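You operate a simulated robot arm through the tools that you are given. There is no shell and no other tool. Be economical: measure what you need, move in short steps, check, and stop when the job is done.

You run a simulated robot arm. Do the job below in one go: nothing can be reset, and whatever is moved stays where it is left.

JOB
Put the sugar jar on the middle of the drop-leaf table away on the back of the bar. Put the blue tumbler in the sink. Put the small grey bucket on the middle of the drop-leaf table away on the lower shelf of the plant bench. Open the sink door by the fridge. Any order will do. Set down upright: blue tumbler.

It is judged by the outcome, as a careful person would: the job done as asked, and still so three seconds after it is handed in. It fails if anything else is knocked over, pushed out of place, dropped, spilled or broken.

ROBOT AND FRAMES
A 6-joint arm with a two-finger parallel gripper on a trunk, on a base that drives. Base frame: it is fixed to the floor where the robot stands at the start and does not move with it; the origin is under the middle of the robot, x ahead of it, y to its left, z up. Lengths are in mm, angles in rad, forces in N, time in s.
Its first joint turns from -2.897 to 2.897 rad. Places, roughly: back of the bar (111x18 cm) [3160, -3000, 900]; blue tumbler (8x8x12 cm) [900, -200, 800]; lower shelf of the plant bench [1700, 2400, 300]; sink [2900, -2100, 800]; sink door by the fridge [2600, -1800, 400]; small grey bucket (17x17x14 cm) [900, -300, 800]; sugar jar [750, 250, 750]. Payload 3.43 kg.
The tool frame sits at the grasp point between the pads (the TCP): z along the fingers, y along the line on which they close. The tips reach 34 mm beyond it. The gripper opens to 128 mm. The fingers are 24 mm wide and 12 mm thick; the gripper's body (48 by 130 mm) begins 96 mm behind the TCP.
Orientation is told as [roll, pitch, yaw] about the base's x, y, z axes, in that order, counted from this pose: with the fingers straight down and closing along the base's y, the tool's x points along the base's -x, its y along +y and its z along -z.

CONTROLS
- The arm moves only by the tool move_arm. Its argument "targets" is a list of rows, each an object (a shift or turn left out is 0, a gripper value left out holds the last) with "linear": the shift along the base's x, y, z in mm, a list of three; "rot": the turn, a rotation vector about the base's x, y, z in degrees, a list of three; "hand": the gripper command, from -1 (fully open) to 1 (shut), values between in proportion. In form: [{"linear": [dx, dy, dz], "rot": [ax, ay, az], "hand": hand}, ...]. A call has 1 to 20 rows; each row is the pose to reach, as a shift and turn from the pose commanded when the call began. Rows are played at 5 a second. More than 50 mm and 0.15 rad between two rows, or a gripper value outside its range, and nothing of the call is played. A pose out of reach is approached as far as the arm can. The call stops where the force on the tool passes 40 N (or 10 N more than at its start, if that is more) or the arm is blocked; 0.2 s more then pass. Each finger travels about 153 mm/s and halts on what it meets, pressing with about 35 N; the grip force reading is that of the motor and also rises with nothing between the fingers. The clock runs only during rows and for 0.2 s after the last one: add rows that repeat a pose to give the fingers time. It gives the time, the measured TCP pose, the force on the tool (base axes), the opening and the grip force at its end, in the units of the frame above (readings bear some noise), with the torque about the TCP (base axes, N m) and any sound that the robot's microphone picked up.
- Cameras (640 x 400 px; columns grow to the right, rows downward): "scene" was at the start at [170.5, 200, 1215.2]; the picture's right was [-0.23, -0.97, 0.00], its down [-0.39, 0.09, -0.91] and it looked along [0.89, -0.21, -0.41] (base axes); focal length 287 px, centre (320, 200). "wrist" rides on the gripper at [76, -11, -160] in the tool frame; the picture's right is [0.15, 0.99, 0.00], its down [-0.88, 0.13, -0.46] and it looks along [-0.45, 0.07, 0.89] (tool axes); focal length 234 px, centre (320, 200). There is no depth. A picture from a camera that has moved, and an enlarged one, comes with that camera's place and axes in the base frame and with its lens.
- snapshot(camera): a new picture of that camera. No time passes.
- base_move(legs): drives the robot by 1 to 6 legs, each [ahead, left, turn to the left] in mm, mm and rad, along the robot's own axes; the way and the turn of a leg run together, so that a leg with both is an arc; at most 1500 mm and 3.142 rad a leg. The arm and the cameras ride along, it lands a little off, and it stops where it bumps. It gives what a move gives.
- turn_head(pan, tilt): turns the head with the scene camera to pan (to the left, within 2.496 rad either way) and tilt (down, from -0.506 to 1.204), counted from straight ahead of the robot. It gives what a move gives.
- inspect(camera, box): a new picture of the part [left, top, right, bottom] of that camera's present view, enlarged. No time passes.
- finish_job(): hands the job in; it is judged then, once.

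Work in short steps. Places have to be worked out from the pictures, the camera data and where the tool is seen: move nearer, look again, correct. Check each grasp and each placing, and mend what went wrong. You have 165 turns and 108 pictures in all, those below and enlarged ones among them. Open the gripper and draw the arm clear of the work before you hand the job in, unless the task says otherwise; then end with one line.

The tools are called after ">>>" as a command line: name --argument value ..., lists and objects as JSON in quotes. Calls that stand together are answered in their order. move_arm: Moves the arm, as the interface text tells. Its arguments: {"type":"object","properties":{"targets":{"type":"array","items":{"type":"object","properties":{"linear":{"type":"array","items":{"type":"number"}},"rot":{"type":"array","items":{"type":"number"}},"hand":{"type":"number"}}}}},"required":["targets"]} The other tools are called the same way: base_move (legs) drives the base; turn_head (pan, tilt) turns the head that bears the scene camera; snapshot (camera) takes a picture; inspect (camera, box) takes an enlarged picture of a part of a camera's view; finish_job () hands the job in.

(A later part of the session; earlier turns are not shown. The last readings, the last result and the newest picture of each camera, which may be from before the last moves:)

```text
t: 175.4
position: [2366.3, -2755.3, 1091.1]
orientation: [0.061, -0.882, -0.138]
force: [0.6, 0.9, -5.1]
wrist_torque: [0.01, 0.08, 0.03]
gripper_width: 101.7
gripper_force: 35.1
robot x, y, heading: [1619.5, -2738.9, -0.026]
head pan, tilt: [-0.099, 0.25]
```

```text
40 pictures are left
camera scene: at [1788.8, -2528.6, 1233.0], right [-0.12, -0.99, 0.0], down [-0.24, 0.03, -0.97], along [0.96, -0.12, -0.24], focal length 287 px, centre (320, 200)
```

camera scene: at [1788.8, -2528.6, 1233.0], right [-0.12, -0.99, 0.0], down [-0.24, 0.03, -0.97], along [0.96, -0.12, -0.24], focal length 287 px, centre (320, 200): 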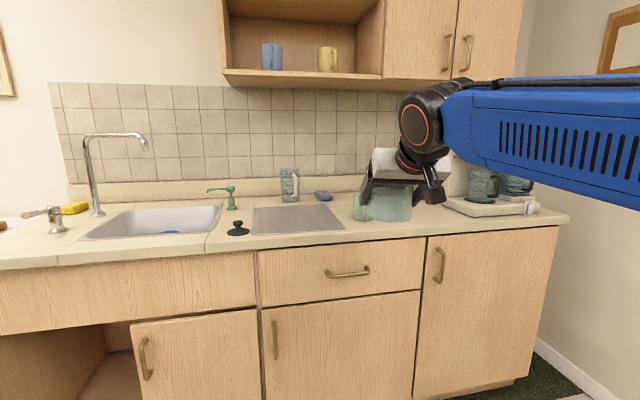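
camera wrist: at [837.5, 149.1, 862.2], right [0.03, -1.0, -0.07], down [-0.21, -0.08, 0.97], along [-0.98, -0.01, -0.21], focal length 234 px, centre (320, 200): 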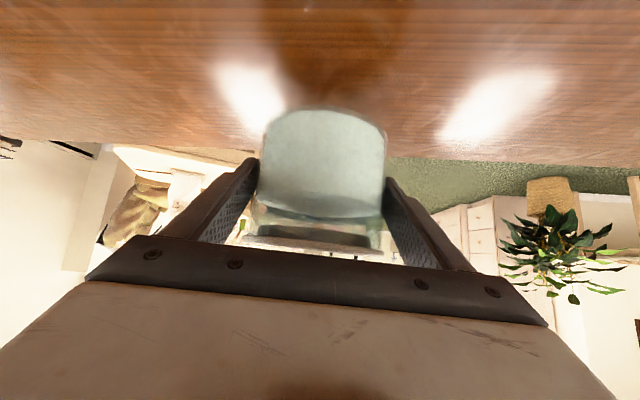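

I judge the free stretch of the bar's back to lie between the sponge (y≈−2745) and the coffee jar (y≈−3070), around y=−2910. I'll move closer and look with the wrist camera.

>>> base_move --legs '[[440, -140, 0.028]]'

>>> snapshot --camera "wrist"

>>> turn_head --pan -0.35 --tilt 0.3

>>> snapshot --camera "scene"

```text
t: 178.1
position: [2804.2, -2880.2, 1089.9]
orientation: [0.062, -0.883, -0.115]
force: [-0.2, -0.5, -5.1]
wrist_torque: [-0.03, 0.03, 0.02]
gripper_width: 101.7
gripper_force: 34.6
robot x, y, heading: [2049.1, -2878.5, -0.002]
head pan, tilt: [-0.099, 0.25]
```

```text
39 pictures are left
camera wrist: at [2632.7, -2883.6, 1131.0], right [-0.03, 1.0, -0.07], down [0.21, 0.08, 0.97], along [0.98, 0.01, -0.21], focal length 234 px, centre (320, 200)
```

wrist: 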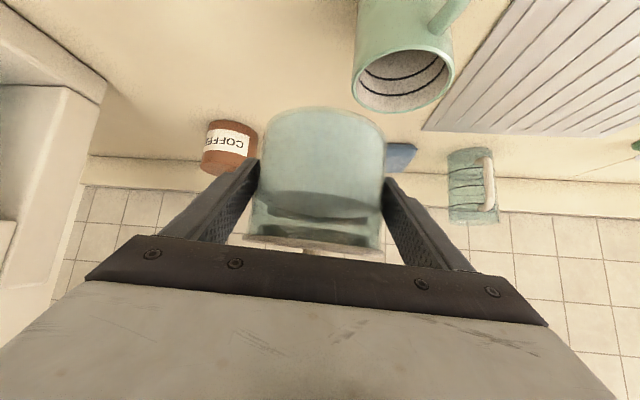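

```text
t: 178.9
position: [2804.9, -2880.2, 1088.4]
orientation: [0.06, -0.881, -0.113]
force: [0.0, 0.4, -6.0]
wrist_torque: [0.0, 0.05, -0.01]
gripper_width: 102.0
gripper_force: 35.5
robot x, y, heading: [2050.6, -2881.1, -0.003]
head pan, tilt: [-0.351, 0.3]
```

```text
38 pictures are left
camera scene: at [2219.9, -2692.4, 1229.0], right [-0.34, -0.94, 0.0], down [-0.28, 0.1, -0.96], along [0.9, -0.33, -0.3], focal length 287 px, centre (320, 200)
```

scene: 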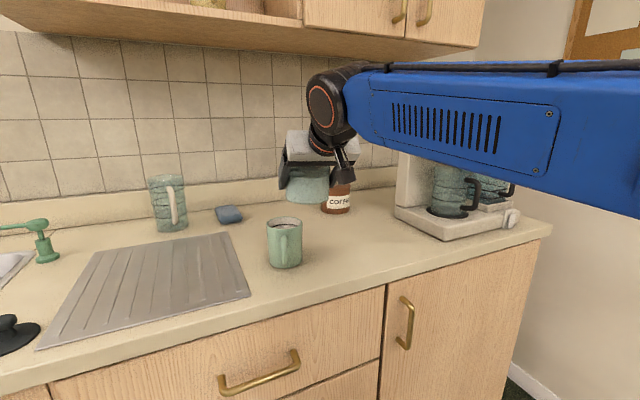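

Spot chosen: [3150, −2888], between the sponge and the coffee jar, behind the teal mug. I'll creep the base forward 80 mm and extend the jar over the spot, still high.

>>> base_move --legs '[[80, 0, 0]]'

>>> move_arm --targets '[{"linear": [40, -1, 0]}, {"linear": [80, -2, 0]}, {"linear": [120, -3, 0]}, {"linear": [160, -4, 0]}, {"linear": [200, -5, 0]}, {"linear": [235, -5, -15]}, {"linear": [262, -5, -40]}, {"linear": [262, -5, -60]}, {"linear": [262, -5, -60]}]'

>>> snapshot --camera "scene"

>>> snapshot --camera "wrist"

```text
t: 180.0
position: [2885.0, -2881.7, 1087.9]
orientation: [0.062, -0.883, -0.115]
force: [0.6, -0.2, -5.9]
wrist_torque: [0.02, 0.05, 0.01]
gripper_width: 102.0
gripper_force: 35.0
robot x, y, heading: [2130.4, -2880.8, 0.004]
head pan, tilt: [-0.351, 0.3]
```

```text
t: 182.0
position: [3147.6, -2887.3, 1026.1]
orientation: [0.061, -0.881, -0.115]
force: [0.2, -0.6, -6.3]
wrist_torque: [0.0, 0.06, 0.01]
gripper_width: 101.7
gripper_force: 35.0
robot x, y, heading: [2129.7, -2879.4, 0.002]
head pan, tilt: [-0.351, 0.3]
```

```text
37 pictures are left
camera scene: at [2299.5, -2692.5, 1229.0], right [-0.34, -0.94, 0.0], down [-0.28, 0.1, -0.96], along [0.9, -0.33, -0.3], focal length 287 px, centre (320, 200)
```

scene: 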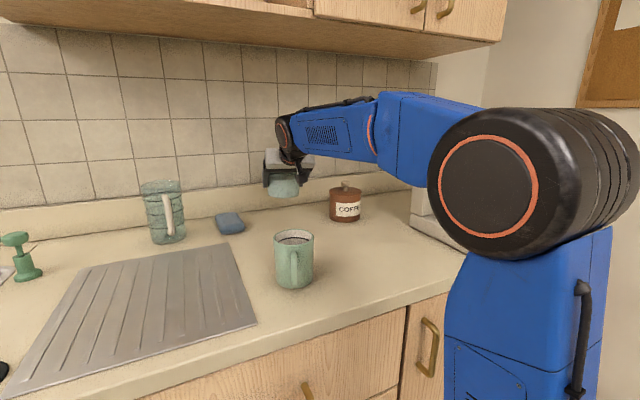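

```text
36 pictures are left
camera wrist: at [2974.5, -2888.7, 1067.4], right [-0.03, 1.0, -0.07], down [0.21, 0.08, 0.97], along [0.98, 0.01, -0.21], focal length 234 px, centre (320, 200)
```

wrist: 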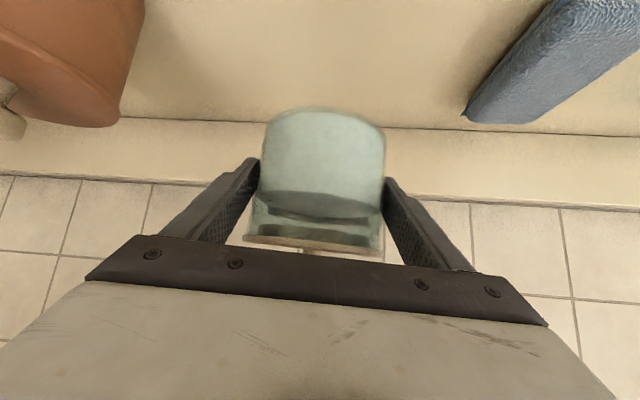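

Clear space all round the jar. I'll lower it gently.

>>> move_arm --targets '[{"linear": [2, 0, -25]}, {"linear": [2, 0, -45]}, {"linear": [2, 0, -60]}, {"linear": [2, 0, -66]}, {"linear": [2, 0, -66]}]'

>>> move_arm --targets '[{"linear": [0, 0, -4]}, {"linear": [0, 0, -8]}, {"linear": [0, 0, -8]}]'

```text
t: 183.2
position: [3149.8, -2884.8, 959.3]
orientation: [0.063, -0.881, -0.113]
force: [0.0, 0.8, -5.3]
wrist_torque: [-0.01, 0.04, 0.03]
gripper_width: 101.8
gripper_force: 34.9
robot x, y, heading: [2131.0, -2883.9, -0.003]
head pan, tilt: [-0.351, 0.3]
```

```text
t: 184.0
position: [3148.9, -2886.3, 952.5]
orientation: [0.062, -0.881, -0.115]
force: [-0.6, -0.2, -4.7]
wrist_torque: [0.0, 0.06, 0.0]
gripper_width: 101.7
gripper_force: 35.0
robot x, y, heading: [2132.1, -2881.0, -0.003]
head pan, tilt: [-0.351, 0.3]
```

Not touching yet, so I'll continue in 3 mm steps.

>>> move_arm --targets '[{"linear": [0, 0, -3]}, {"linear": [0, 0, -6]}, {"linear": [0, 0, -6]}]'

>>> inspect --camera "scene" --box '[220, 130, 380, 240]'

```text
t: 184.8
position: [3150.0, -2885.1, 949.4]
orientation: [0.062, -0.886, -0.113]
force: [1.9, 2.2, 21.8]
wrist_torque: [-1.29, -0.34, 0.07]
gripper_width: 102.1
gripper_force: 35.1
robot x, y, heading: [2130.5, -2881.5, -0.002]
head pan, tilt: [-0.351, 0.3]
```

```text
3.64 times, centred on (300, 185) of scene
camera zoom: at [2298.5, -2692.4, 1229.1], right [-0.34, -0.94, 0.0], down [-0.28, 0.1, -0.96], along [0.9, -0.33, -0.3], focal length 1045 px, centre (393, 254)
```

zoom: 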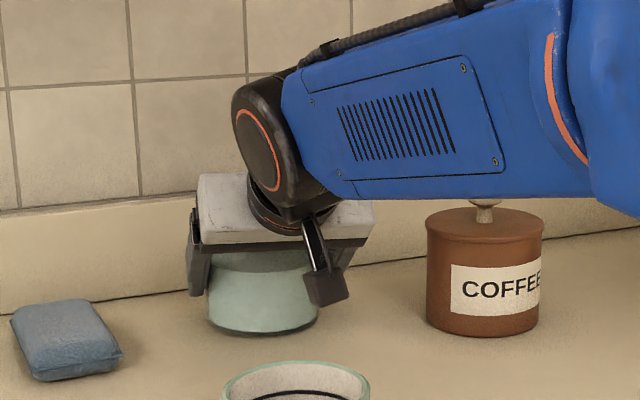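

Contact is firm. I'll ease up 2 mm and open the gripper.

>>> move_arm --targets '[{"linear": [0, 0, 2]}, {"linear": [0, 0, 2], "hand": -0.65}, {"linear": [0, 0, 2], "hand": -0.8}, {"linear": [0, 0, 2], "hand": -1}, {"linear": [0, 0, 2], "hand": -1}]'

>>> snapshot --camera "wrist"

```text
t: 186.0
position: [3149.2, -2885.5, 947.7]
orientation: [0.062, -0.882, -0.116]
force: [-0.5, -0.2, -0.4]
wrist_torque: [0.01, -0.04, 0.0]
gripper_width: 127.8
gripper_force: 0.1
robot x, y, heading: [2130.8, -2879.7, -0.002]
head pan, tilt: [-0.351, 0.3]
```

```text
34 pictures are left
camera wrist: at [2976.3, -2888.3, 989.4], right [-0.03, 1.0, -0.07], down [0.21, 0.08, 0.97], along [0.98, 0.01, -0.21], focal length 234 px, centre (320, 200)
```

wrist: 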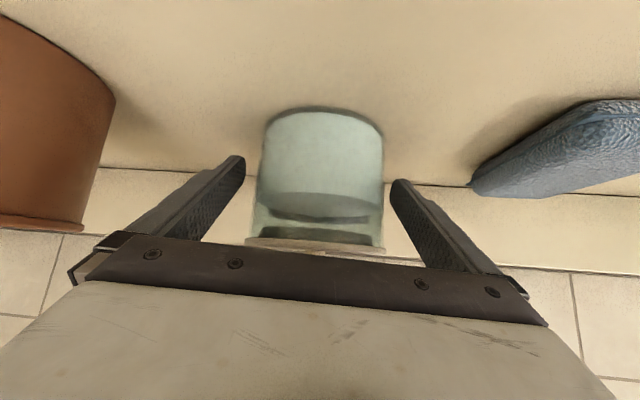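

The jar stands free. I'll withdraw along the tool axis, then up and back.

>>> move_arm --targets '[{"linear": [-20, 0, 17]}, {"linear": [-45, 0, 38]}, {"linear": [-75, 0, 63]}, {"linear": [-105, 0, 90]}, {"linear": [-140, 0, 115]}, {"linear": [-180, 0, 135]}, {"linear": [-220, 0, 150]}, {"linear": [-260, 0, 160]}, {"linear": [-300, 0, 160]}, {"linear": [-340, 0, 160]}, {"linear": [-380, 0, 160]}]'

>>> snapshot --camera "scene"

```text
t: 188.4
position: [2769.6, -2884.8, 1107.1]
orientation: [0.062, -0.884, -0.112]
force: [0.0, -0.4, 0.3]
wrist_torque: [0.03, 0.03, 0.0]
gripper_width: 128.3
gripper_force: 0.0
robot x, y, heading: [2129.8, -2883.0, -0.002]
head pan, tilt: [-0.351, 0.3]
```

```text
33 pictures are left
camera scene: at [2299.5, -2692.4, 1229.0], right [-0.34, -0.94, 0.0], down [-0.28, 0.1, -0.96], along [0.9, -0.33, -0.3], focal length 287 px, centre (320, 200)
```

scene: 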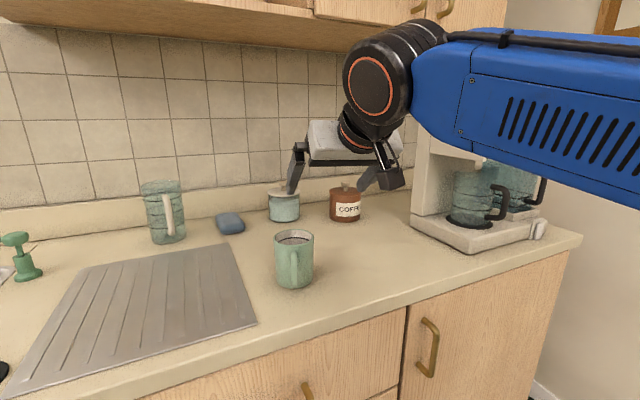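

The sugar jar stands next to the coffee jar at the back of the bar. Now the bucket: I'll drive back to the far side of the table.

>>> base_move --legs '[[-500, 0, 0], [0, 750, 0], [0, 0, 1.571], [1150, 0, 0], [1130, 0, 0], [0, 0, 1.571]]'

>>> turn_head --pan 0.35 --tilt 0.6

>>> snapshot --camera "scene"

```text
t: 198.9
position: [1605.1, -1447.9, 1108.1]
orientation: [0.073, -0.883, 1.443]
force: [-0.2, -0.2, -0.3]
wrist_torque: [-0.01, -0.04, -0.02]
gripper_width: 128.2
gripper_force: 0.2
robot x, y, heading: [1589.1, -2087.4, 1.566]
head pan, tilt: [-0.351, 0.3]
stopped in leg 3: the robot was blocked; the commanded pose is now the measured one
```

```text
t: 200.0
position: [1604.8, -1448.4, 1107.6]
orientation: [0.074, -0.883, 1.443]
force: [-0.7, -0.9, -0.5]
wrist_torque: [0.02, 0.0, -0.01]
gripper_width: 127.9
gripper_force: 0.0
robot x, y, heading: [1593.0, -2084.7, 1.57]
head pan, tilt: [0.351, 0.6]
```

```text
32 pictures are left
camera scene: at [1334.0, -1920.3, 1198.5], right [0.94, 0.34, 0.01], down [0.2, -0.53, -0.82], along [-0.28, 0.78, -0.57], focal length 287 px, centre (320, 200)
```

scene: 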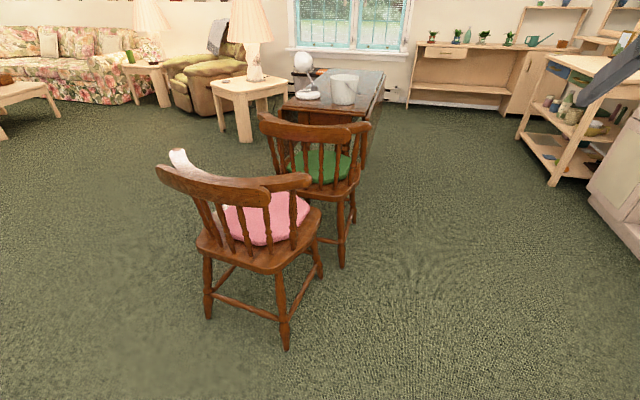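

The turn ended reporting "blocked" although the heading is already right. I'll look toward the kitchen side to see whether anything was touched.

>>> turn_head --pan -1.3 --tilt 0.6

>>> snapshot --camera "scene"

```text
t: 201.7
position: [1604.2, -1449.4, 1106.1]
orientation: [0.075, -0.882, 1.444]
force: [0.2, -0.1, 0.0]
wrist_torque: [-0.02, -0.01, 0.02]
gripper_width: 128.1
gripper_force: 0.0
robot x, y, heading: [1591.2, -2086.9, 1.561]
head pan, tilt: [-1.3, 0.6]
```

```text
31 pictures are left
camera scene: at [1449.4, -1980.2, 1199.3], right [0.27, -0.96, 0.0], down [-0.54, -0.15, -0.83], along [0.8, 0.22, -0.56], focal length 287 px, centre (320, 200)
```

scene: 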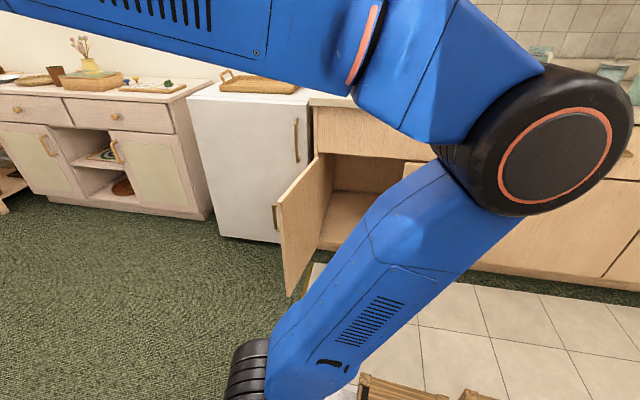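

Nothing is disturbed here and the door is still open. I'll continue with a small forward leg, staying in the corridor's middle.

>>> base_move --legs '[[200, -50, 0]]'

```text
t: 203.3
position: [1656.0, -1245.0, 1106.6]
orientation: [0.076, -0.882, 1.443]
force: [-1.0, 0.3, -0.1]
wrist_torque: [-0.01, 0.01, 0.02]
gripper_width: 127.8
gripper_force: 0.0
robot x, y, heading: [1643.3, -1887.2, 1.572]
head pan, tilt: [-1.3, 0.6]
```

Moving freely. I'll continue to the table's far side and turn to face it.

>>> base_move --legs '[[1020, 0, 0], [1020, 0, 0], [0, 0, 1.571], [95, 0, 0]]'

>>> turn_head --pan 0.35 --tilt 0.6

>>> snapshot --camera "scene"

```text
t: 218.1
position: [915.4, 183.4, 1107.2]
orientation: [0.076, -0.885, 3.023]
force: [0.0, -0.6, 0.8]
wrist_torque: [0.0, -0.01, -0.02]
gripper_width: 127.9
gripper_force: 0.1
robot x, y, heading: [1545.3, 177.2, -3.133]
head pan, tilt: [-1.3, 0.6]
```

```text
t: 219.8
position: [914.9, 184.2, 1108.0]
orientation: [0.077, -0.887, 3.022]
force: [-0.9, -0.6, 0.3]
wrist_torque: [0.03, 0.0, 0.0]
gripper_width: 127.8
gripper_force: 0.0
robot x, y, heading: [1544.1, 170.2, -3.137]
head pan, tilt: [0.351, 0.6]
```

```text
30 pictures are left
camera scene: at [1387.9, -77.2, 1198.6], right [-0.35, 0.94, 0.0], down [0.53, 0.2, -0.83], along [-0.77, -0.29, -0.56], focal length 287 px, centre (320, 200)
```

scene: 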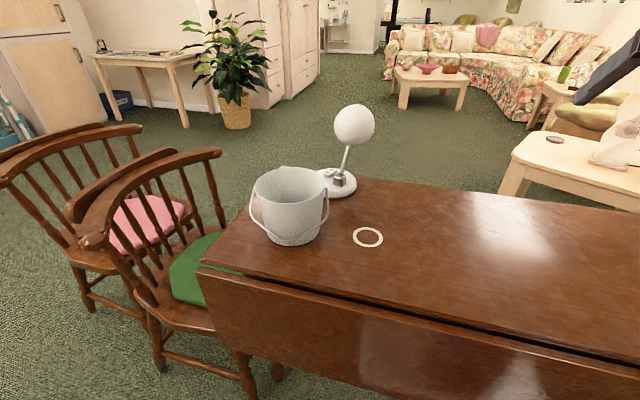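

The bucket's centre is about [917, −326] with its rim at z≈880 and the bail hanging toward me. I'll pinch the wall about 36° away from the ear, on the far right. First I'll rotate the tool to a 40° tilt with its direction yawed 35°, and move to a standoff.

>>> move_arm --targets '[{"linear": [4, -40, -5], "rot": [0.87, -1.63, 6.48], "hand": 0}, {"linear": [8, -83, -15], "rot": [1.73, -3.27, 12.97]}, {"linear": [12, -126, -30], "rot": [2.6, -4.9, 19.45]}, {"linear": [16, -169, -45], "rot": [3.47, -6.53, 25.93]}, {"linear": [20, -212, -60], "rot": [4.33, -8.17, 32.4]}, {"linear": [24, -255, -75], "rot": [5.2, -9.8, 38.9]}, {"linear": [28, -298, -95], "rot": [5.2, -9.8, 38.9]}, {"linear": [32, -345, -110], "rot": [5.2, -9.8, 38.9]}, {"linear": [35, -389, -125], "rot": [5.2, -9.8, 38.9]}, {"linear": [35, -389, -125], "rot": [5.2, -9.8, 38.9]}]'

>>> snapshot --camera "wrist"

>>> snapshot --camera "scene"

```text
t: 222.0
position: [950.0, -206.4, 983.9]
orientation: [0.013, -0.702, -2.534]
force: [-0.2, -0.8, 0.0]
wrist_torque: [0.03, 0.0, 0.01]
gripper_width: 64.1
gripper_force: 0.0
robot x, y, heading: [1546.3, 171.4, -3.136]
head pan, tilt: [0.351, 0.6]
```

```text
29 pictures are left
camera wrist: at [1073.6, -104.8, 1055.4], right [0.66, -0.74, -0.09], down [-0.24, -0.32, 0.92], along [-0.71, -0.59, -0.39], focal length 234 px, centre (320, 200)
```

wrist: 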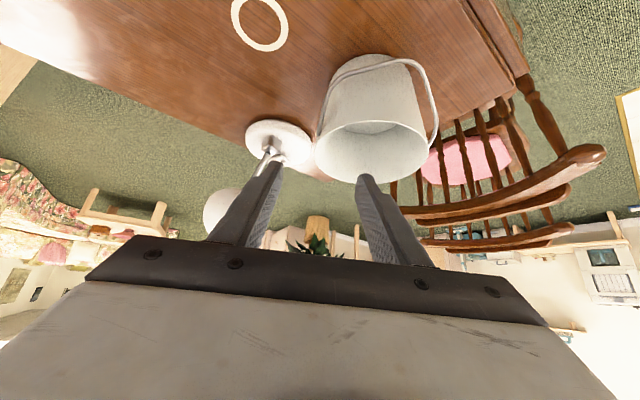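

```text
28 pictures are left
camera scene: at [1388.0, -77.3, 1198.5], right [-0.35, 0.94, 0.0], down [0.53, 0.2, -0.83], along [-0.77, -0.29, -0.56], focal length 287 px, centre (320, 200)
```

scene: 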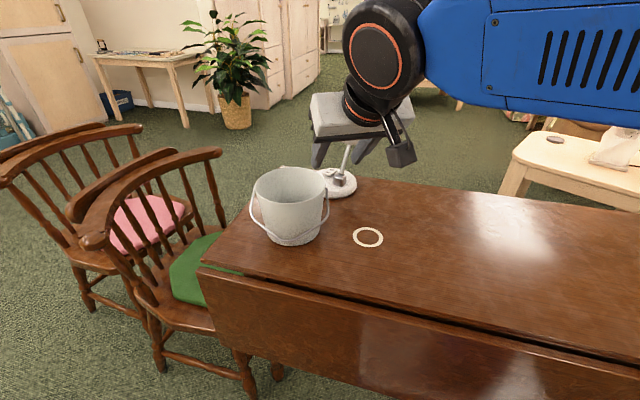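

I need to see exactly where the bail's ears are relative to my grip point, so I'll zoom in.

>>> inspect --camera "wrist" --box '[290, 30, 460, 200]'

>>> inspect --camera "scene" --box '[230, 150, 350, 260]'

```text
2.35 times, centred on (375, 115) of wrist
camera zoom: at [1073.6, -104.8, 1055.4], right [0.66, -0.74, -0.09], down [-0.24, -0.32, 0.92], along [-0.71, -0.59, -0.39], focal length 551 px, centre (191, 400)
```

zoom: 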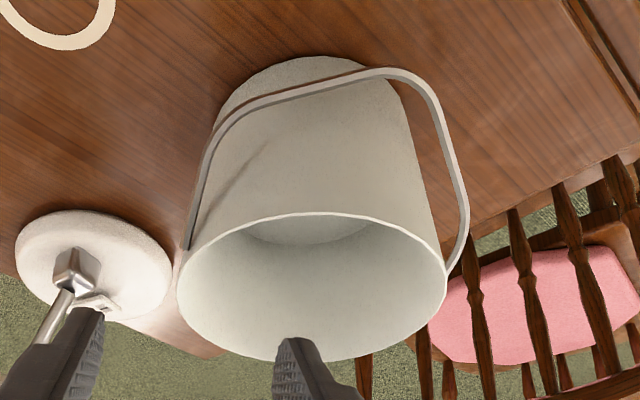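

```text
3.64 times, centred on (290, 205) of scene
camera zoom: at [1388.0, -77.3, 1198.5], right [-0.35, 0.94, 0.0], down [0.53, 0.2, -0.83], along [-0.77, -0.29, -0.56], focal length 1045 px, centre (429, 182)
```

zoom: 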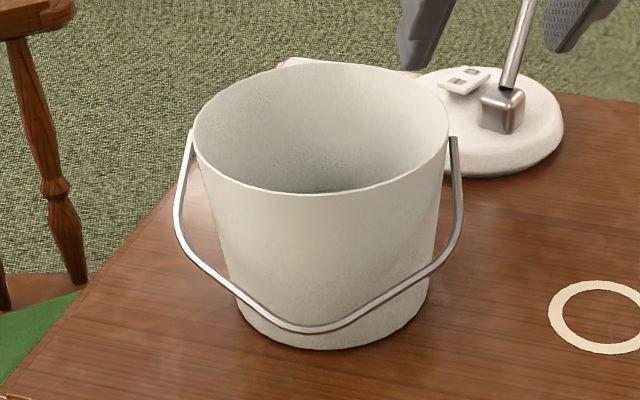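

The ears lie at about 120° and 300°, right at my intended grip, so I'll change plan. I'll pinch the wall at about 65°, 55° away from the ear, with the tool pointing along 155°. I'll straighten the arm first, then reposition the base.

>>> move_arm --targets '[{"linear": [0, 20, 40], "rot": [0, 0, -4]}, {"linear": [-10, 60, 60], "rot": [0, 0, -8]}, {"linear": [-30, 105, 75], "rot": [0, 0, -13]}, {"linear": [-50, 150, 76], "rot": [0, 0, -18]}, {"linear": [-70, 195, 76], "rot": [0, 0, -22]}, {"linear": [-90, 240, 76], "rot": [0, 0, -26]}, {"linear": [-110, 285, 76], "rot": [0, 0, -30]}, {"linear": [-130, 330, 76], "rot": [0, 0, -33]}, {"linear": [-154, 372, 76], "rot": [0, 0, -34.8]}, {"linear": [-154, 377, 76], "rot": [0, 0, -34.8]}]'

>>> base_move --legs '[[-170, 0, 0], [0, 776, 0], [0, 0, -0.436]]'

>>> turn_head --pan 0.0 --tilt 0.6

>>> snapshot --camera "scene"

>>> snapshot --camera "wrist"

```text
refused: row 3 steps farther than a row can; nothing moved
```

```text
t: 228.5
position: [1020.0, -694.5, 984.0]
orientation: [0.013, -0.702, -2.969]
force: [-0.5, 0.5, 0.6]
wrist_torque: [0.01, 0.0, 0.02]
gripper_width: 64.0
gripper_force: 0.0
robot x, y, heading: [1725.9, -605.6, 2.714]
head pan, tilt: [0.351, 0.6]
```

```text
t: 229.3
position: [1020.1, -694.3, 983.6]
orientation: [0.011, -0.701, -2.968]
force: [-0.6, -0.1, -0.7]
wrist_torque: [-0.02, -0.02, 0.0]
gripper_width: 64.0
gripper_force: 0.1
robot x, y, heading: [1723.9, -602.1, 2.71]
head pan, tilt: [0.0, 0.6]
```

```text
25 pictures are left
camera scene: at [1478.8, -731.9, 1198.5], right [0.41, 0.91, 0.0], down [0.51, -0.23, -0.83], along [-0.75, 0.34, -0.56], focal length 287 px, centre (320, 200)
```

scene: 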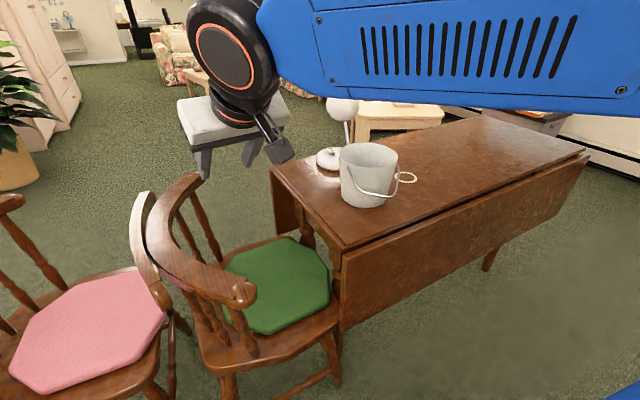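

```text
24 pictures are left
camera wrist: at [1175.2, -654.4, 1055.6], right [0.29, -0.95, -0.09], down [-0.35, -0.19, 0.92], along [-0.89, -0.23, -0.39], focal length 234 px, centre (320, 200)
```

wrist: 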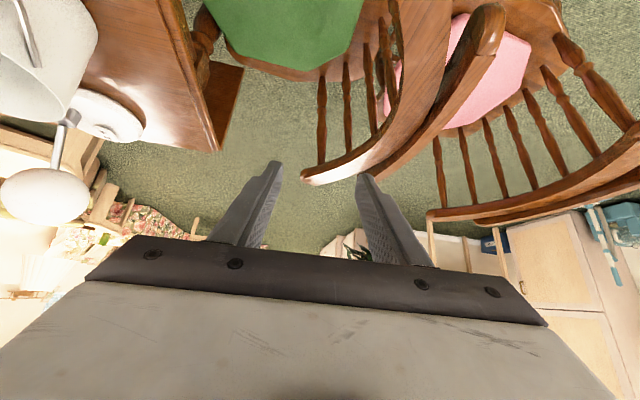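

The arm move was refused (one step was too long) before the base moved, but nothing was touched. The bucket is still at about [918, −330]. I'll now swing the tool to the standoff behind the new grip point.

>>> move_arm --targets '[{"linear": [2, 40, 5], "rot": [0, 0, -4]}, {"linear": [4, 84, 10], "rot": [0, 0, -8]}, {"linear": [6, 128, 10], "rot": [0, 0, -12]}, {"linear": [8, 172, 10], "rot": [0, 0, -16]}, {"linear": [10, 216, 10], "rot": [0, 0, -20]}, {"linear": [12, 260, 10], "rot": [0, 0, -24]}, {"linear": [14, 304, 10], "rot": [0, 0, -28]}, {"linear": [16, 350, 5], "rot": [0, 0, -32]}, {"linear": [18, 396, 0], "rot": [0, 0, -34.8]}, {"linear": [18, 396, 0], "rot": [0, 0, -34.8]}]'

>>> snapshot --camera "wrist"

```text
t: 231.5
position: [1036.5, -298.0, 984.9]
orientation: [0.011, -0.702, 2.707]
force: [-1.0, 0.6, -0.3]
wrist_torque: [0.02, 0.0, -0.03]
gripper_width: 64.1
gripper_force: 0.1
robot x, y, heading: [1722.6, -599.9, 2.709]
head pan, tilt: [0.0, 0.6]
```

```text
23 pictures are left
camera wrist: at [1188.4, -354.9, 1055.8], right [-0.31, -0.95, -0.09], down [-0.39, 0.05, 0.92], along [-0.87, 0.32, -0.39], focal length 234 px, centre (320, 200)
```

wrist: 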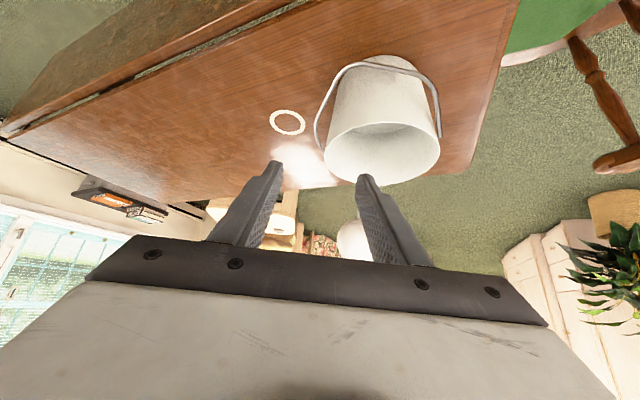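

The rim's left edge as I see it puts the grip point at about [946, −265], with the rim at z≈873. I'll advance along the tool axis until the tips are just above the rim, then check.

>>> move_arm --targets '[{"linear": [-10, 0, -20]}, {"linear": [-23, 4, -40]}, {"linear": [-36, 9, -60]}, {"linear": [-49, 14, -78]}, {"linear": [-49, 14, -78]}]'

>>> snapshot --camera "wrist"

```text
t: 232.7
position: [988.9, -283.3, 906.0]
orientation: [0.012, -0.702, 2.707]
force: [-0.4, -1.3, 0.3]
wrist_torque: [0.02, -0.02, 0.02]
gripper_width: 64.1
gripper_force: 0.1
robot x, y, heading: [1722.8, -598.2, 2.712]
head pan, tilt: [0.0, 0.6]
```

```text
22 pictures are left
camera wrist: at [1139.8, -340.3, 977.8], right [-0.31, -0.95, -0.09], down [-0.4, 0.05, 0.92], along [-0.87, 0.32, -0.39], focal length 234 px, centre (320, 200)
```

wrist: 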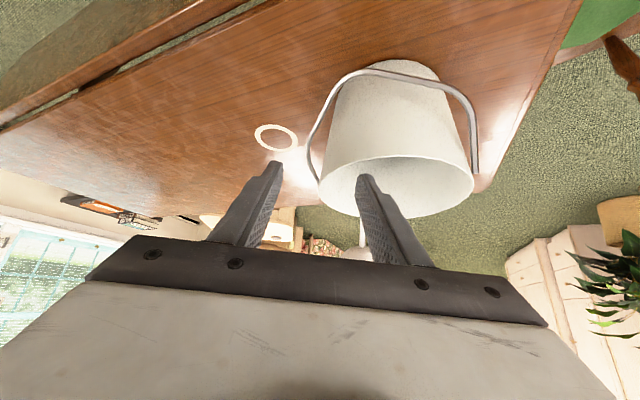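

I'll zoom in on the bucket's near-left rim to see where the bail end is relative to the fingers.

>>> inspect --camera "wrist" --box '[260, 50, 490, 230]'

```text
2.22 times, centred on (375, 140) of wrist
camera zoom: at [1139.8, -340.3, 977.8], right [-0.31, -0.95, -0.09], down [-0.4, 0.05, 0.92], along [-0.87, 0.32, -0.39], focal length 520 px, centre (198, 333)
```

zoom: 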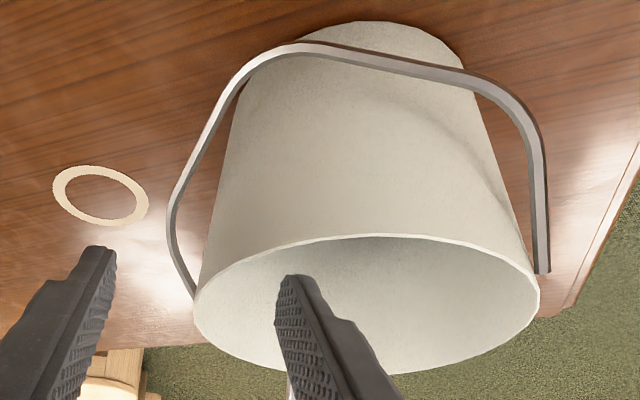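

The ears are at about 118° and 298°, so at 65° the bail droops close to my fingertips. Rotating the tool another −25° to grip at 40°, where the bail hangs lowest, is safer. I'll rise, rotate and re-stage.

>>> move_arm --targets '[{"linear": [8, -6, 30], "rot": [0, 0, -3]}, {"linear": [16, -18, 45], "rot": [0, 0, -8]}, {"linear": [22, -32, 45], "rot": [0, 0, -14]}, {"linear": [25, -45, 38], "rot": [0, 0, -20]}, {"linear": [26, -52, 24], "rot": [0, 0, -25], "hand": 0.2}, {"linear": [26, -52, 24], "rot": [0, 0, -25]}]'

>>> inspect --camera "wrist" --box '[220, 20, 500, 240]'

```text
t: 234.1
position: [1014.9, -335.9, 929.8]
orientation: [0.012, -0.702, 2.271]
force: [0.5, 0.3, 0.7]
wrist_torque: [0.04, 0.03, -0.02]
gripper_width: 51.3
gripper_force: 0.1
robot x, y, heading: [1720.6, -599.3, 2.712]
head pan, tilt: [0.0, 0.6]
```

```text
1.82 times, centred on (360, 130) of wrist
camera zoom: at [1127.7, -452.1, 1001.4], right [-0.68, -0.73, -0.09], down [-0.34, 0.21, 0.92], along [-0.65, 0.65, -0.39], focal length 426 px, centre (247, 327)
```

zoom: 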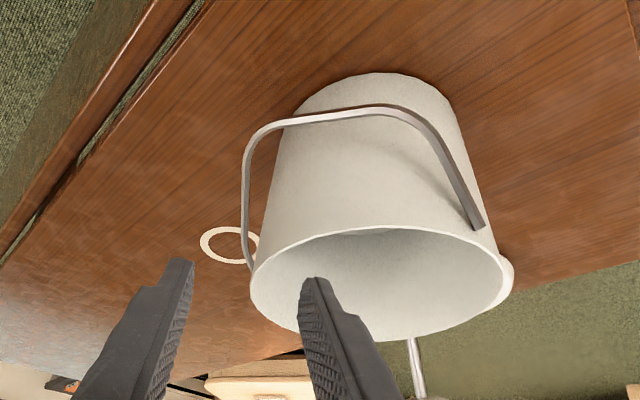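

The fingers straddle the near-left rim with the bail well below and beyond. I'll advance along the tool axis until the tips are just past the rim and check.

>>> move_arm --targets '[{"linear": [-8, 10, -15]}, {"linear": [-17, 20, -31]}, {"linear": [-25, 30, -46]}, {"linear": [-25, 30, -46]}]'

>>> inspect --camera "wrist" --box '[220, 60, 460, 260]'

```text
t: 234.8
position: [994.2, -315.9, 904.1]
orientation: [0.024, -0.712, 2.267]
force: [0.8, 2.1, 14.2]
wrist_torque: [-0.12, 0.41, 0.0]
gripper_width: 50.5
gripper_force: 0.0
robot x, y, heading: [1725.3, -604.4, 2.711]
head pan, tilt: [0.0, 0.6]
stopped in row 3: the force on the tool passed its limit (the readings are from after the stop); the commanded pose is now the measured one
```

```text
2.00 times, centred on (340, 160) of wrist
camera zoom: at [1109.6, -430.6, 973.2], right [-0.68, -0.73, -0.08], down [-0.33, 0.21, 0.92], along [-0.66, 0.65, -0.38], focal length 468 px, centre (280, 280)
```

zoom: 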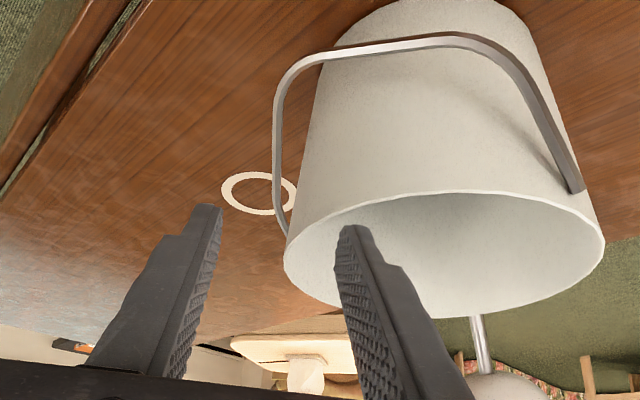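

The tool touched something at the inside fingertip (about 14 N upward). I'll look from the scene camera before doing anything else.

>>> inspect --camera "scene" --box '[280, 100, 460, 240]'

```text
2.86 times, centred on (370, 170) of scene
camera zoom: at [1479.3, -732.0, 1198.6], right [0.42, 0.91, 0.0], down [0.51, -0.23, -0.83], along [-0.75, 0.34, -0.56], focal length 821 px, centre (177, 286)
```

zoom: 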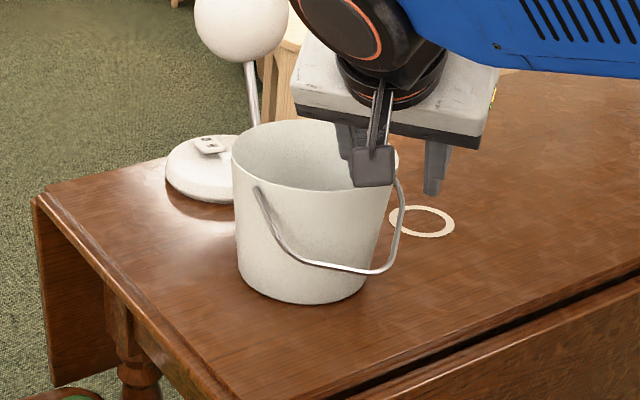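

The bucket hasn't moved. Re-measured, its centre is nearer [892, −326] with the rim at z≈869, so the fingertip had met the near rim. I'll lift clear, shift forward and come down again at the corrected spot.

>>> move_arm --targets '[{"linear": [0, 0, 30]}, {"linear": [-19, 9, 35]}, {"linear": [-27, 15, 20]}, {"linear": [-27, 15, 0]}, {"linear": [-27, 18, -14]}, {"linear": [-27, 18, -14]}]'

>>> inspect --camera "wrist" --box '[220, 60, 460, 260]'

```text
t: 236.2
position: [968.4, -297.8, 886.3]
orientation: [0.021, -0.709, 2.266]
force: [0.2, -0.7, 0.5]
wrist_torque: [0.0, 0.0, -0.03]
gripper_width: 51.1
gripper_force: 0.1
robot x, y, heading: [1725.9, -604.8, 2.711]
head pan, tilt: [0.0, 0.6]
```

```text
2.00 times, centred on (340, 160) of wrist
camera zoom: at [1082.2, -412.6, 957.5], right [-0.68, -0.73, -0.08], down [-0.33, 0.21, 0.92], along [-0.66, 0.65, -0.38], focal length 468 px, centre (280, 280)
```

zoom: 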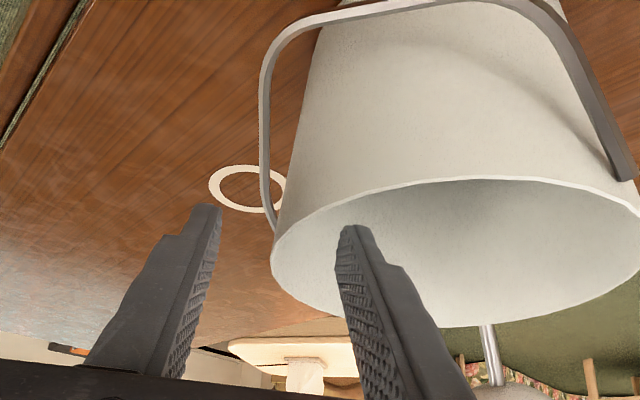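

The fingers are straddling the wall with no contact. I'll go on along the axis to full depth.

>>> move_arm --targets '[{"linear": [-5, 6, -9]}, {"linear": [-10, 12, -18]}, {"linear": [-15, 18, -27]}, {"linear": [-19, 23, -36]}, {"linear": [-19, 23, -36]}]'

>>> inspect --camera "wrist" --box '[220, 60, 460, 260]'

```text
t: 237.4
position: [949.4, -274.6, 852.2]
orientation: [0.023, -0.709, 2.267]
force: [-0.7, 0.4, -0.8]
wrist_torque: [-0.01, 0.0, 0.0]
gripper_width: 51.1
gripper_force: 0.1
robot x, y, heading: [1721.9, -599.8, 2.712]
head pan, tilt: [0.0, 0.6]
```

```text
2.00 times, centred on (340, 160) of wrist
camera zoom: at [1063.3, -389.4, 921.9], right [-0.68, -0.73, -0.08], down [-0.33, 0.21, 0.92], along [-0.66, 0.65, -0.38], focal length 468 px, centre (280, 280)
```

zoom: 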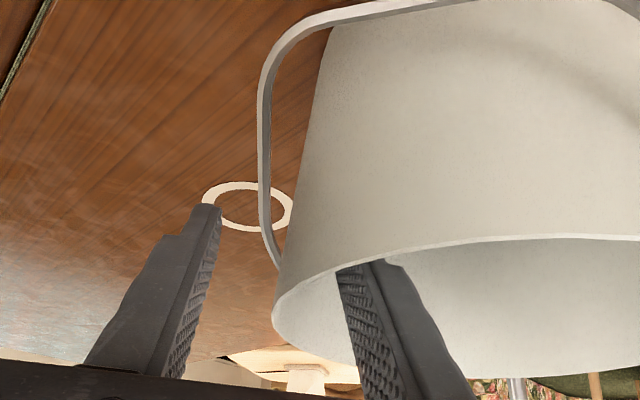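

The wall lies between the fingers and the bail is about 20 mm beyond the tips. I'll close.

>>> move_arm --targets '[{"linear": [0, 0, 0], "hand": 0.5}, {"linear": [0, 0, 0], "hand": 0.7}, {"linear": [0, 0, 0], "hand": 0.85}, {"linear": [0, 0, 0], "hand": 1}, {"linear": [0, 0, 0], "hand": 1}, {"linear": [0, 0, 0], "hand": 1}]'

>>> inspect --camera "wrist" --box '[220, 60, 460, 260]'

```text
t: 238.8
position: [948.2, -274.1, 851.2]
orientation: [0.022, -0.709, 2.267]
force: [-1.8, 0.5, 4.0]
wrist_torque: [-0.15, -0.05, -0.02]
gripper_width: 8.8
gripper_force: 35.3
robot x, y, heading: [1726.9, -604.3, 2.713]
head pan, tilt: [0.0, 0.6]
```

```text
2.00 times, centred on (340, 160) of wrist
camera zoom: at [1063.4, -389.4, 922.1], right [-0.68, -0.73, -0.08], down [-0.33, 0.21, 0.92], along [-0.66, 0.65, -0.38], focal length 468 px, centre (280, 280)
```

zoom: 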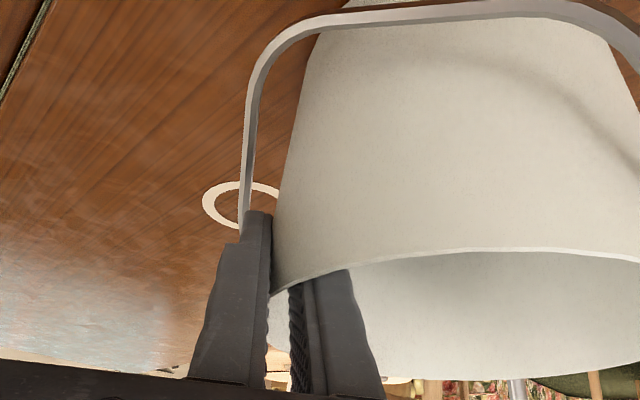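

Gripped on the wall (8.8 mm) and the bail is clear. I'll lift slowly and check for sag.

>>> move_arm --targets '[{"linear": [0, 0, 8]}, {"linear": [0, 0, 18]}, {"linear": [0, 0, 30]}, {"linear": [0, 0, 30]}]'

>>> inspect --camera "scene" --box '[280, 100, 460, 240]'

```text
t: 239.8
position: [949.2, -273.8, 881.6]
orientation: [0.021, -0.71, 2.264]
force: [-0.3, 0.8, -2.4]
wrist_torque: [0.07, -0.08, -0.02]
gripper_width: 7.1
gripper_force: 35.4
robot x, y, heading: [1723.2, -601.7, 2.71]
head pan, tilt: [0.0, 0.6]
```

```text
2.86 times, centred on (370, 170) of scene
camera zoom: at [1478.8, -731.9, 1198.5], right [0.42, 0.91, 0.0], down [0.51, -0.23, -0.82], along [-0.75, 0.34, -0.57], focal length 821 px, centre (177, 286)
```

zoom: 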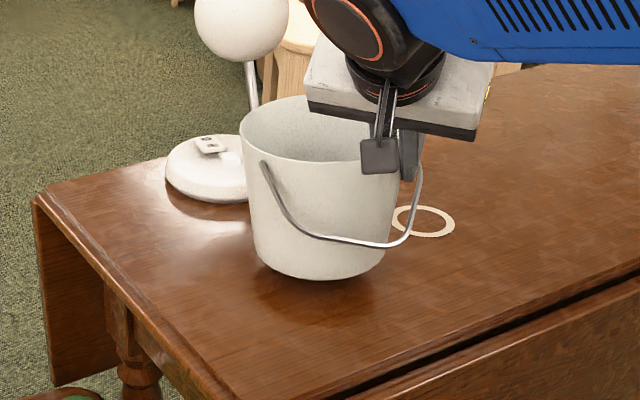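

The bucket is light (about 2.4 N) and hangs level. I'll raise it, straighten the tool's yaw, and drive toward the plant bench, stopping short to look.

>>> move_arm --targets '[{"linear": [0, 0, 40]}, {"linear": [0, 0, 80]}, {"linear": [0, 0, 120]}, {"linear": [5, 0, 155]}, {"linear": [10, 0, 180], "rot": [0, 0, 5]}, {"linear": [15, 0, 190], "rot": [0, 0, 10]}, {"linear": [15, 0, 190], "rot": [0, 0, 15]}, {"linear": [15, 0, 190], "rot": [0, 0, 20]}, {"linear": [15, 0, 190], "rot": [0, 0, 25]}, {"linear": [15, 0, 190], "rot": [0, 0, 25]}]'

>>> base_move --legs '[[-60, 0, 0], [0, 0, -1.14], [1350, 0, 0]]'

>>> turn_head --pan 0.1 --tilt 0.5

>>> snapshot --camera "scene"

```text
t: 242.0
position: [964.6, -274.2, 1071.4]
orientation: [0.023, -0.708, 2.703]
force: [-0.2, 0.4, -2.4]
wrist_torque: [0.17, -0.1, 0.01]
gripper_width: 7.3
gripper_force: 35.3
robot x, y, heading: [1721.3, -603.9, 2.708]
head pan, tilt: [0.0, 0.6]
```

```text
t: 252.2
position: [1751.2, 1556.0, 1071.4]
orientation: [0.022, -0.709, 1.564]
force: [-0.2, 0.6, -2.5]
wrist_torque: [0.03, -0.12, 0.01]
gripper_width: 5.8
gripper_force: 35.0
robot x, y, heading: [1770.3, 730.4, 1.574]
head pan, tilt: [0.0, 0.6]
```

```text
t: 252.9
position: [1750.9, 1556.0, 1070.6]
orientation: [0.022, -0.708, 1.563]
force: [-0.4, 0.8, -3.4]
wrist_torque: [-0.03, -0.17, 0.02]
gripper_width: 5.8
gripper_force: 35.2
robot x, y, heading: [1771.5, 730.2, 1.578]
head pan, tilt: [0.099, 0.499]
```

```text
13 pictures are left
camera scene: at [1541.7, 900.6, 1207.6], right [0.99, 0.1, 0.0], down [0.05, -0.48, -0.88], along [-0.09, 0.87, -0.48], focal length 287 px, centre (320, 200)
```

scene: 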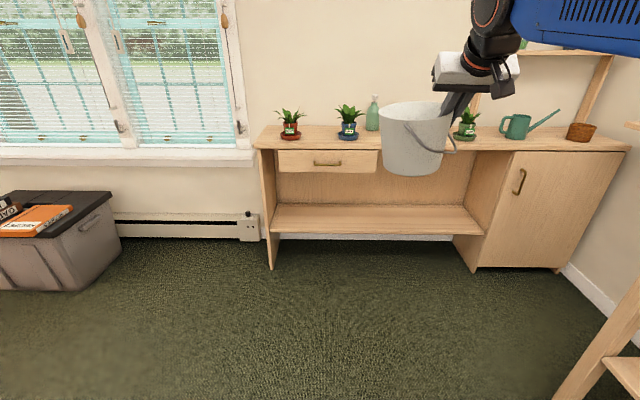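

The bench's lower shelf is at about z=300 with its front edge at y≈2230, and it is open to the right of the drawer (x>1715). I'll drive to stand in front of x≈1870, then lower the bucket ahead of the bench.

>>> base_move --legs '[[400, -120, 0]]'

>>> move_arm --targets '[{"linear": [0, 10, -40]}, {"linear": [0, 20, -80]}, {"linear": [0, 30, -120]}, {"linear": [0, 40, -160]}, {"linear": [0, 50, -200]}, {"linear": [0, 60, -240]}, {"linear": [0, 70, -280]}, {"linear": [0, 80, -320]}, {"linear": [0, 90, -360]}, {"linear": [0, 100, -400]}]'

```text
t: 255.5
position: [1867.8, 1956.4, 1070.7]
orientation: [0.024, -0.71, 1.567]
force: [-0.1, 0.3, -1.7]
wrist_torque: [-0.02, -0.16, -0.01]
gripper_width: 5.4
gripper_force: 35.0
robot x, y, heading: [1889.1, 1131.7, 1.576]
head pan, tilt: [0.099, 0.499]
```

```text
t: 257.7
position: [1866.8, 2055.4, 671.6]
orientation: [0.022, -0.711, 1.567]
force: [0.4, -0.9, -1.6]
wrist_torque: [-0.01, -0.14, 0.0]
gripper_width: 4.8
gripper_force: 35.3
robot x, y, heading: [1887.7, 1129.5, 1.577]
head pan, tilt: [0.099, 0.499]
```

The grip width keeps shrinking slowly (8.8 → 4.8 mm), so the bucket may be creeping. I'll check it now.

>>> snapshot --camera "scene"

```text
12 pictures are left
camera scene: at [1660.0, 1299.9, 1207.7], right [0.99, 0.11, 0.0], down [0.05, -0.48, -0.88], along [-0.09, 0.87, -0.48], focal length 287 px, centre (320, 200)
```

scene: 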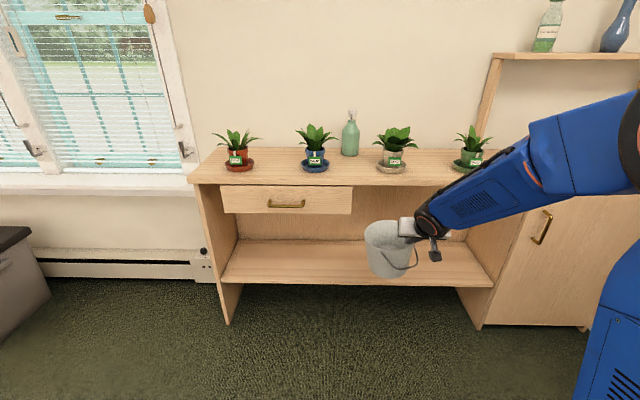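

The bucket is nearly upright. I'll keep lowering to just above shelf height, still in front of the bench.

>>> move_arm --targets '[{"linear": [0, 5, -40]}, {"linear": [0, 10, -80]}, {"linear": [0, 15, -120]}, {"linear": [0, 20, -160]}, {"linear": [0, 20, -195]}, {"linear": [0, 20, -195]}]'

```text
t: 259.1
position: [1867.8, 2075.3, 477.0]
orientation: [0.022, -0.71, 1.568]
force: [-1.0, -0.5, -2.1]
wrist_torque: [-0.02, -0.12, -0.01]
gripper_width: 4.7
gripper_force: 34.9
robot x, y, heading: [1891.6, 1129.7, 1.58]
head pan, tilt: [0.099, 0.499]
```

Reach is fine. I'll lower another 30 mm, then drive slowly forward to bring the bucket over the shelf, watching for contact.

>>> move_arm --targets '[{"linear": [0, 0, -15]}, {"linear": [0, 0, -30]}, {"linear": [0, 0, -30]}]'

>>> base_move --legs '[[150, 0, 0]]'

>>> snapshot --camera "scene"

```text
t: 259.9
position: [1867.8, 2076.3, 447.4]
orientation: [0.013, -0.705, 1.568]
force: [-0.1, 0.3, -2.5]
wrist_torque: [-0.01, -0.16, 0.0]
gripper_width: 4.4
gripper_force: 35.0
robot x, y, heading: [1888.1, 1128.9, 1.572]
head pan, tilt: [0.099, 0.499]
```

```text
t: 261.2
position: [1864.9, 2225.5, 446.1]
orientation: [0.013, -0.707, 1.571]
force: [-0.8, -0.5, -1.8]
wrist_torque: [-0.04, -0.13, 0.01]
gripper_width: 4.4
gripper_force: 35.1
robot x, y, heading: [1891.6, 1280.9, 1.584]
head pan, tilt: [0.099, 0.499]
```

```text
11 pictures are left
camera scene: at [1658.6, 1449.6, 1207.6], right [0.99, 0.11, 0.0], down [0.05, -0.48, -0.88], along [-0.09, 0.87, -0.48], focal length 287 px, centre (320, 200)
```

scene: 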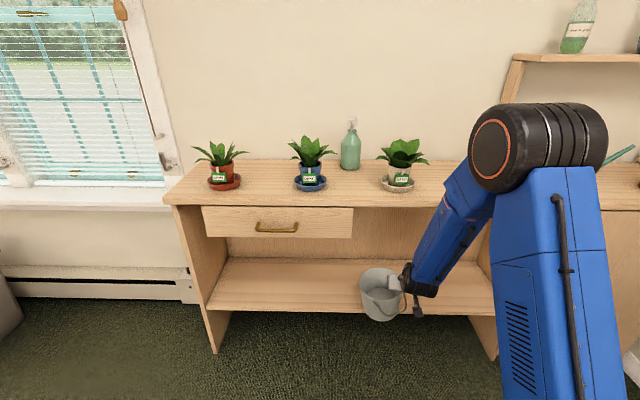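

The bench top is at z≈765 with its front edge at y≈2250, and the forearm will pass close to it. I'll go the last 95 mm partly with the base and partly by extending the arm.

>>> base_move --legs '[[40, 0, -0.01]]'

>>> move_arm --targets '[{"linear": [0, 15, 0]}, {"linear": [0, 30, 0]}, {"linear": [0, 45, 0]}, {"linear": [0, 60, 0]}, {"linear": [0, 60, 0]}]'

>>> snapshot --camera "scene"

```text
t: 262.1
position: [1873.6, 2264.6, 447.3]
orientation: [0.013, -0.707, 1.562]
force: [-1.0, 0.5, -1.6]
wrist_torque: [-0.02, -0.13, -0.02]
gripper_width: 4.3
gripper_force: 34.6
robot x, y, heading: [1889.1, 1319.9, 1.569]
head pan, tilt: [0.099, 0.499]
```

```text
t: 263.3
position: [1874.7, 2326.3, 445.7]
orientation: [0.013, -0.707, 1.562]
force: [-0.3, 1.0, -1.5]
wrist_torque: [0.03, -0.14, 0.02]
gripper_width: 4.4
gripper_force: 34.7
robot x, y, heading: [1887.4, 1318.5, 1.57]
head pan, tilt: [0.099, 0.499]
```

```text
10 pictures are left
camera scene: at [1660.2, 1491.8, 1207.6], right [1.0, 0.1, 0.0], down [0.05, -0.48, -0.88], along [-0.09, 0.87, -0.48], focal length 287 px, centre (320, 200)
```

scene: 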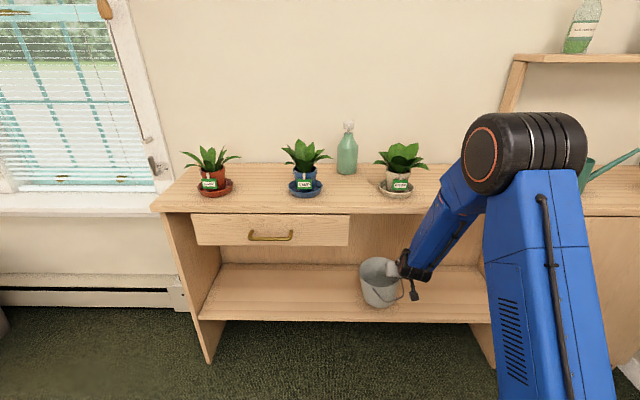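

The bucket is over the shelf but its base would be right at the front edge, so I'll extend another 50 mm before lowering.

>>> move_arm --targets '[{"linear": [0, 15, 0]}, {"linear": [0, 30, 0]}, {"linear": [0, 45, 0]}, {"linear": [0, 52, 0]}, {"linear": [0, 52, 0]}]'

>>> inspect --camera "scene" --box '[300, 180, 480, 340]'

```text
t: 264.5
position: [1874.4, 2377.6, 447.2]
orientation: [0.014, -0.707, 1.56]
force: [-0.2, 0.1, -2.4]
wrist_torque: [-0.03, -0.15, 0.02]
gripper_width: 4.4
gripper_force: 34.8
robot x, y, heading: [1888.1, 1320.5, 1.568]
head pan, tilt: [0.099, 0.499]
```

```text
2.50 times, centred on (390, 260) of scene
camera zoom: at [1660.2, 1491.8, 1207.6], right [1.0, 0.1, 0.0], down [0.05, -0.48, -0.88], along [-0.09, 0.87, -0.48], focal length 718 px, centre (145, 50)
```

zoom: 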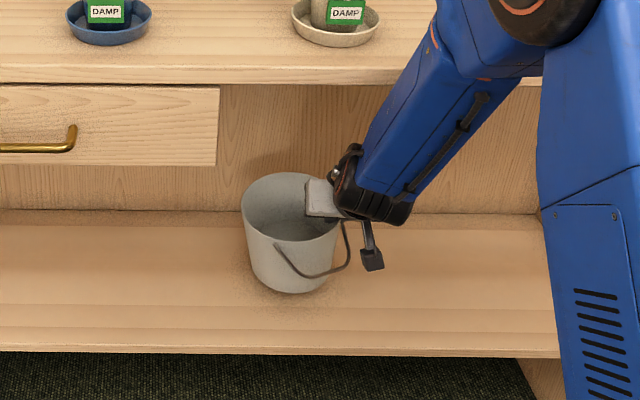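

The bucket is well over the shelf and nearly level. I'll lower it gently.

>>> move_arm --targets '[{"linear": [0, 0, -7]}, {"linear": [0, 0, -14]}, {"linear": [0, 0, -20]}, {"linear": [0, 0, -20]}]'

>>> move_arm --targets '[{"linear": [0, 0, -4]}, {"linear": [0, 0, -8]}, {"linear": [0, 0, -8]}]'

```text
t: 265.5
position: [1873.6, 2377.0, 426.5]
orientation: [0.012, -0.707, 1.557]
force: [0.4, 0.1, -2.3]
wrist_torque: [-0.04, -0.13, -0.01]
gripper_width: 4.5
gripper_force: 34.6
robot x, y, heading: [1889.9, 1320.2, 1.572]
head pan, tilt: [0.099, 0.499]
```

```text
t: 266.3
position: [1875.4, 2378.3, 420.4]
orientation: [0.012, -0.709, 1.559]
force: [7.9, 0.4, 21.0]
wrist_torque: [-0.8, 1.53, 0.23]
gripper_width: 5.6
gripper_force: 35.0
robot x, y, heading: [1884.5, 1317.2, 1.57]
head pan, tilt: [0.099, 0.499]
```

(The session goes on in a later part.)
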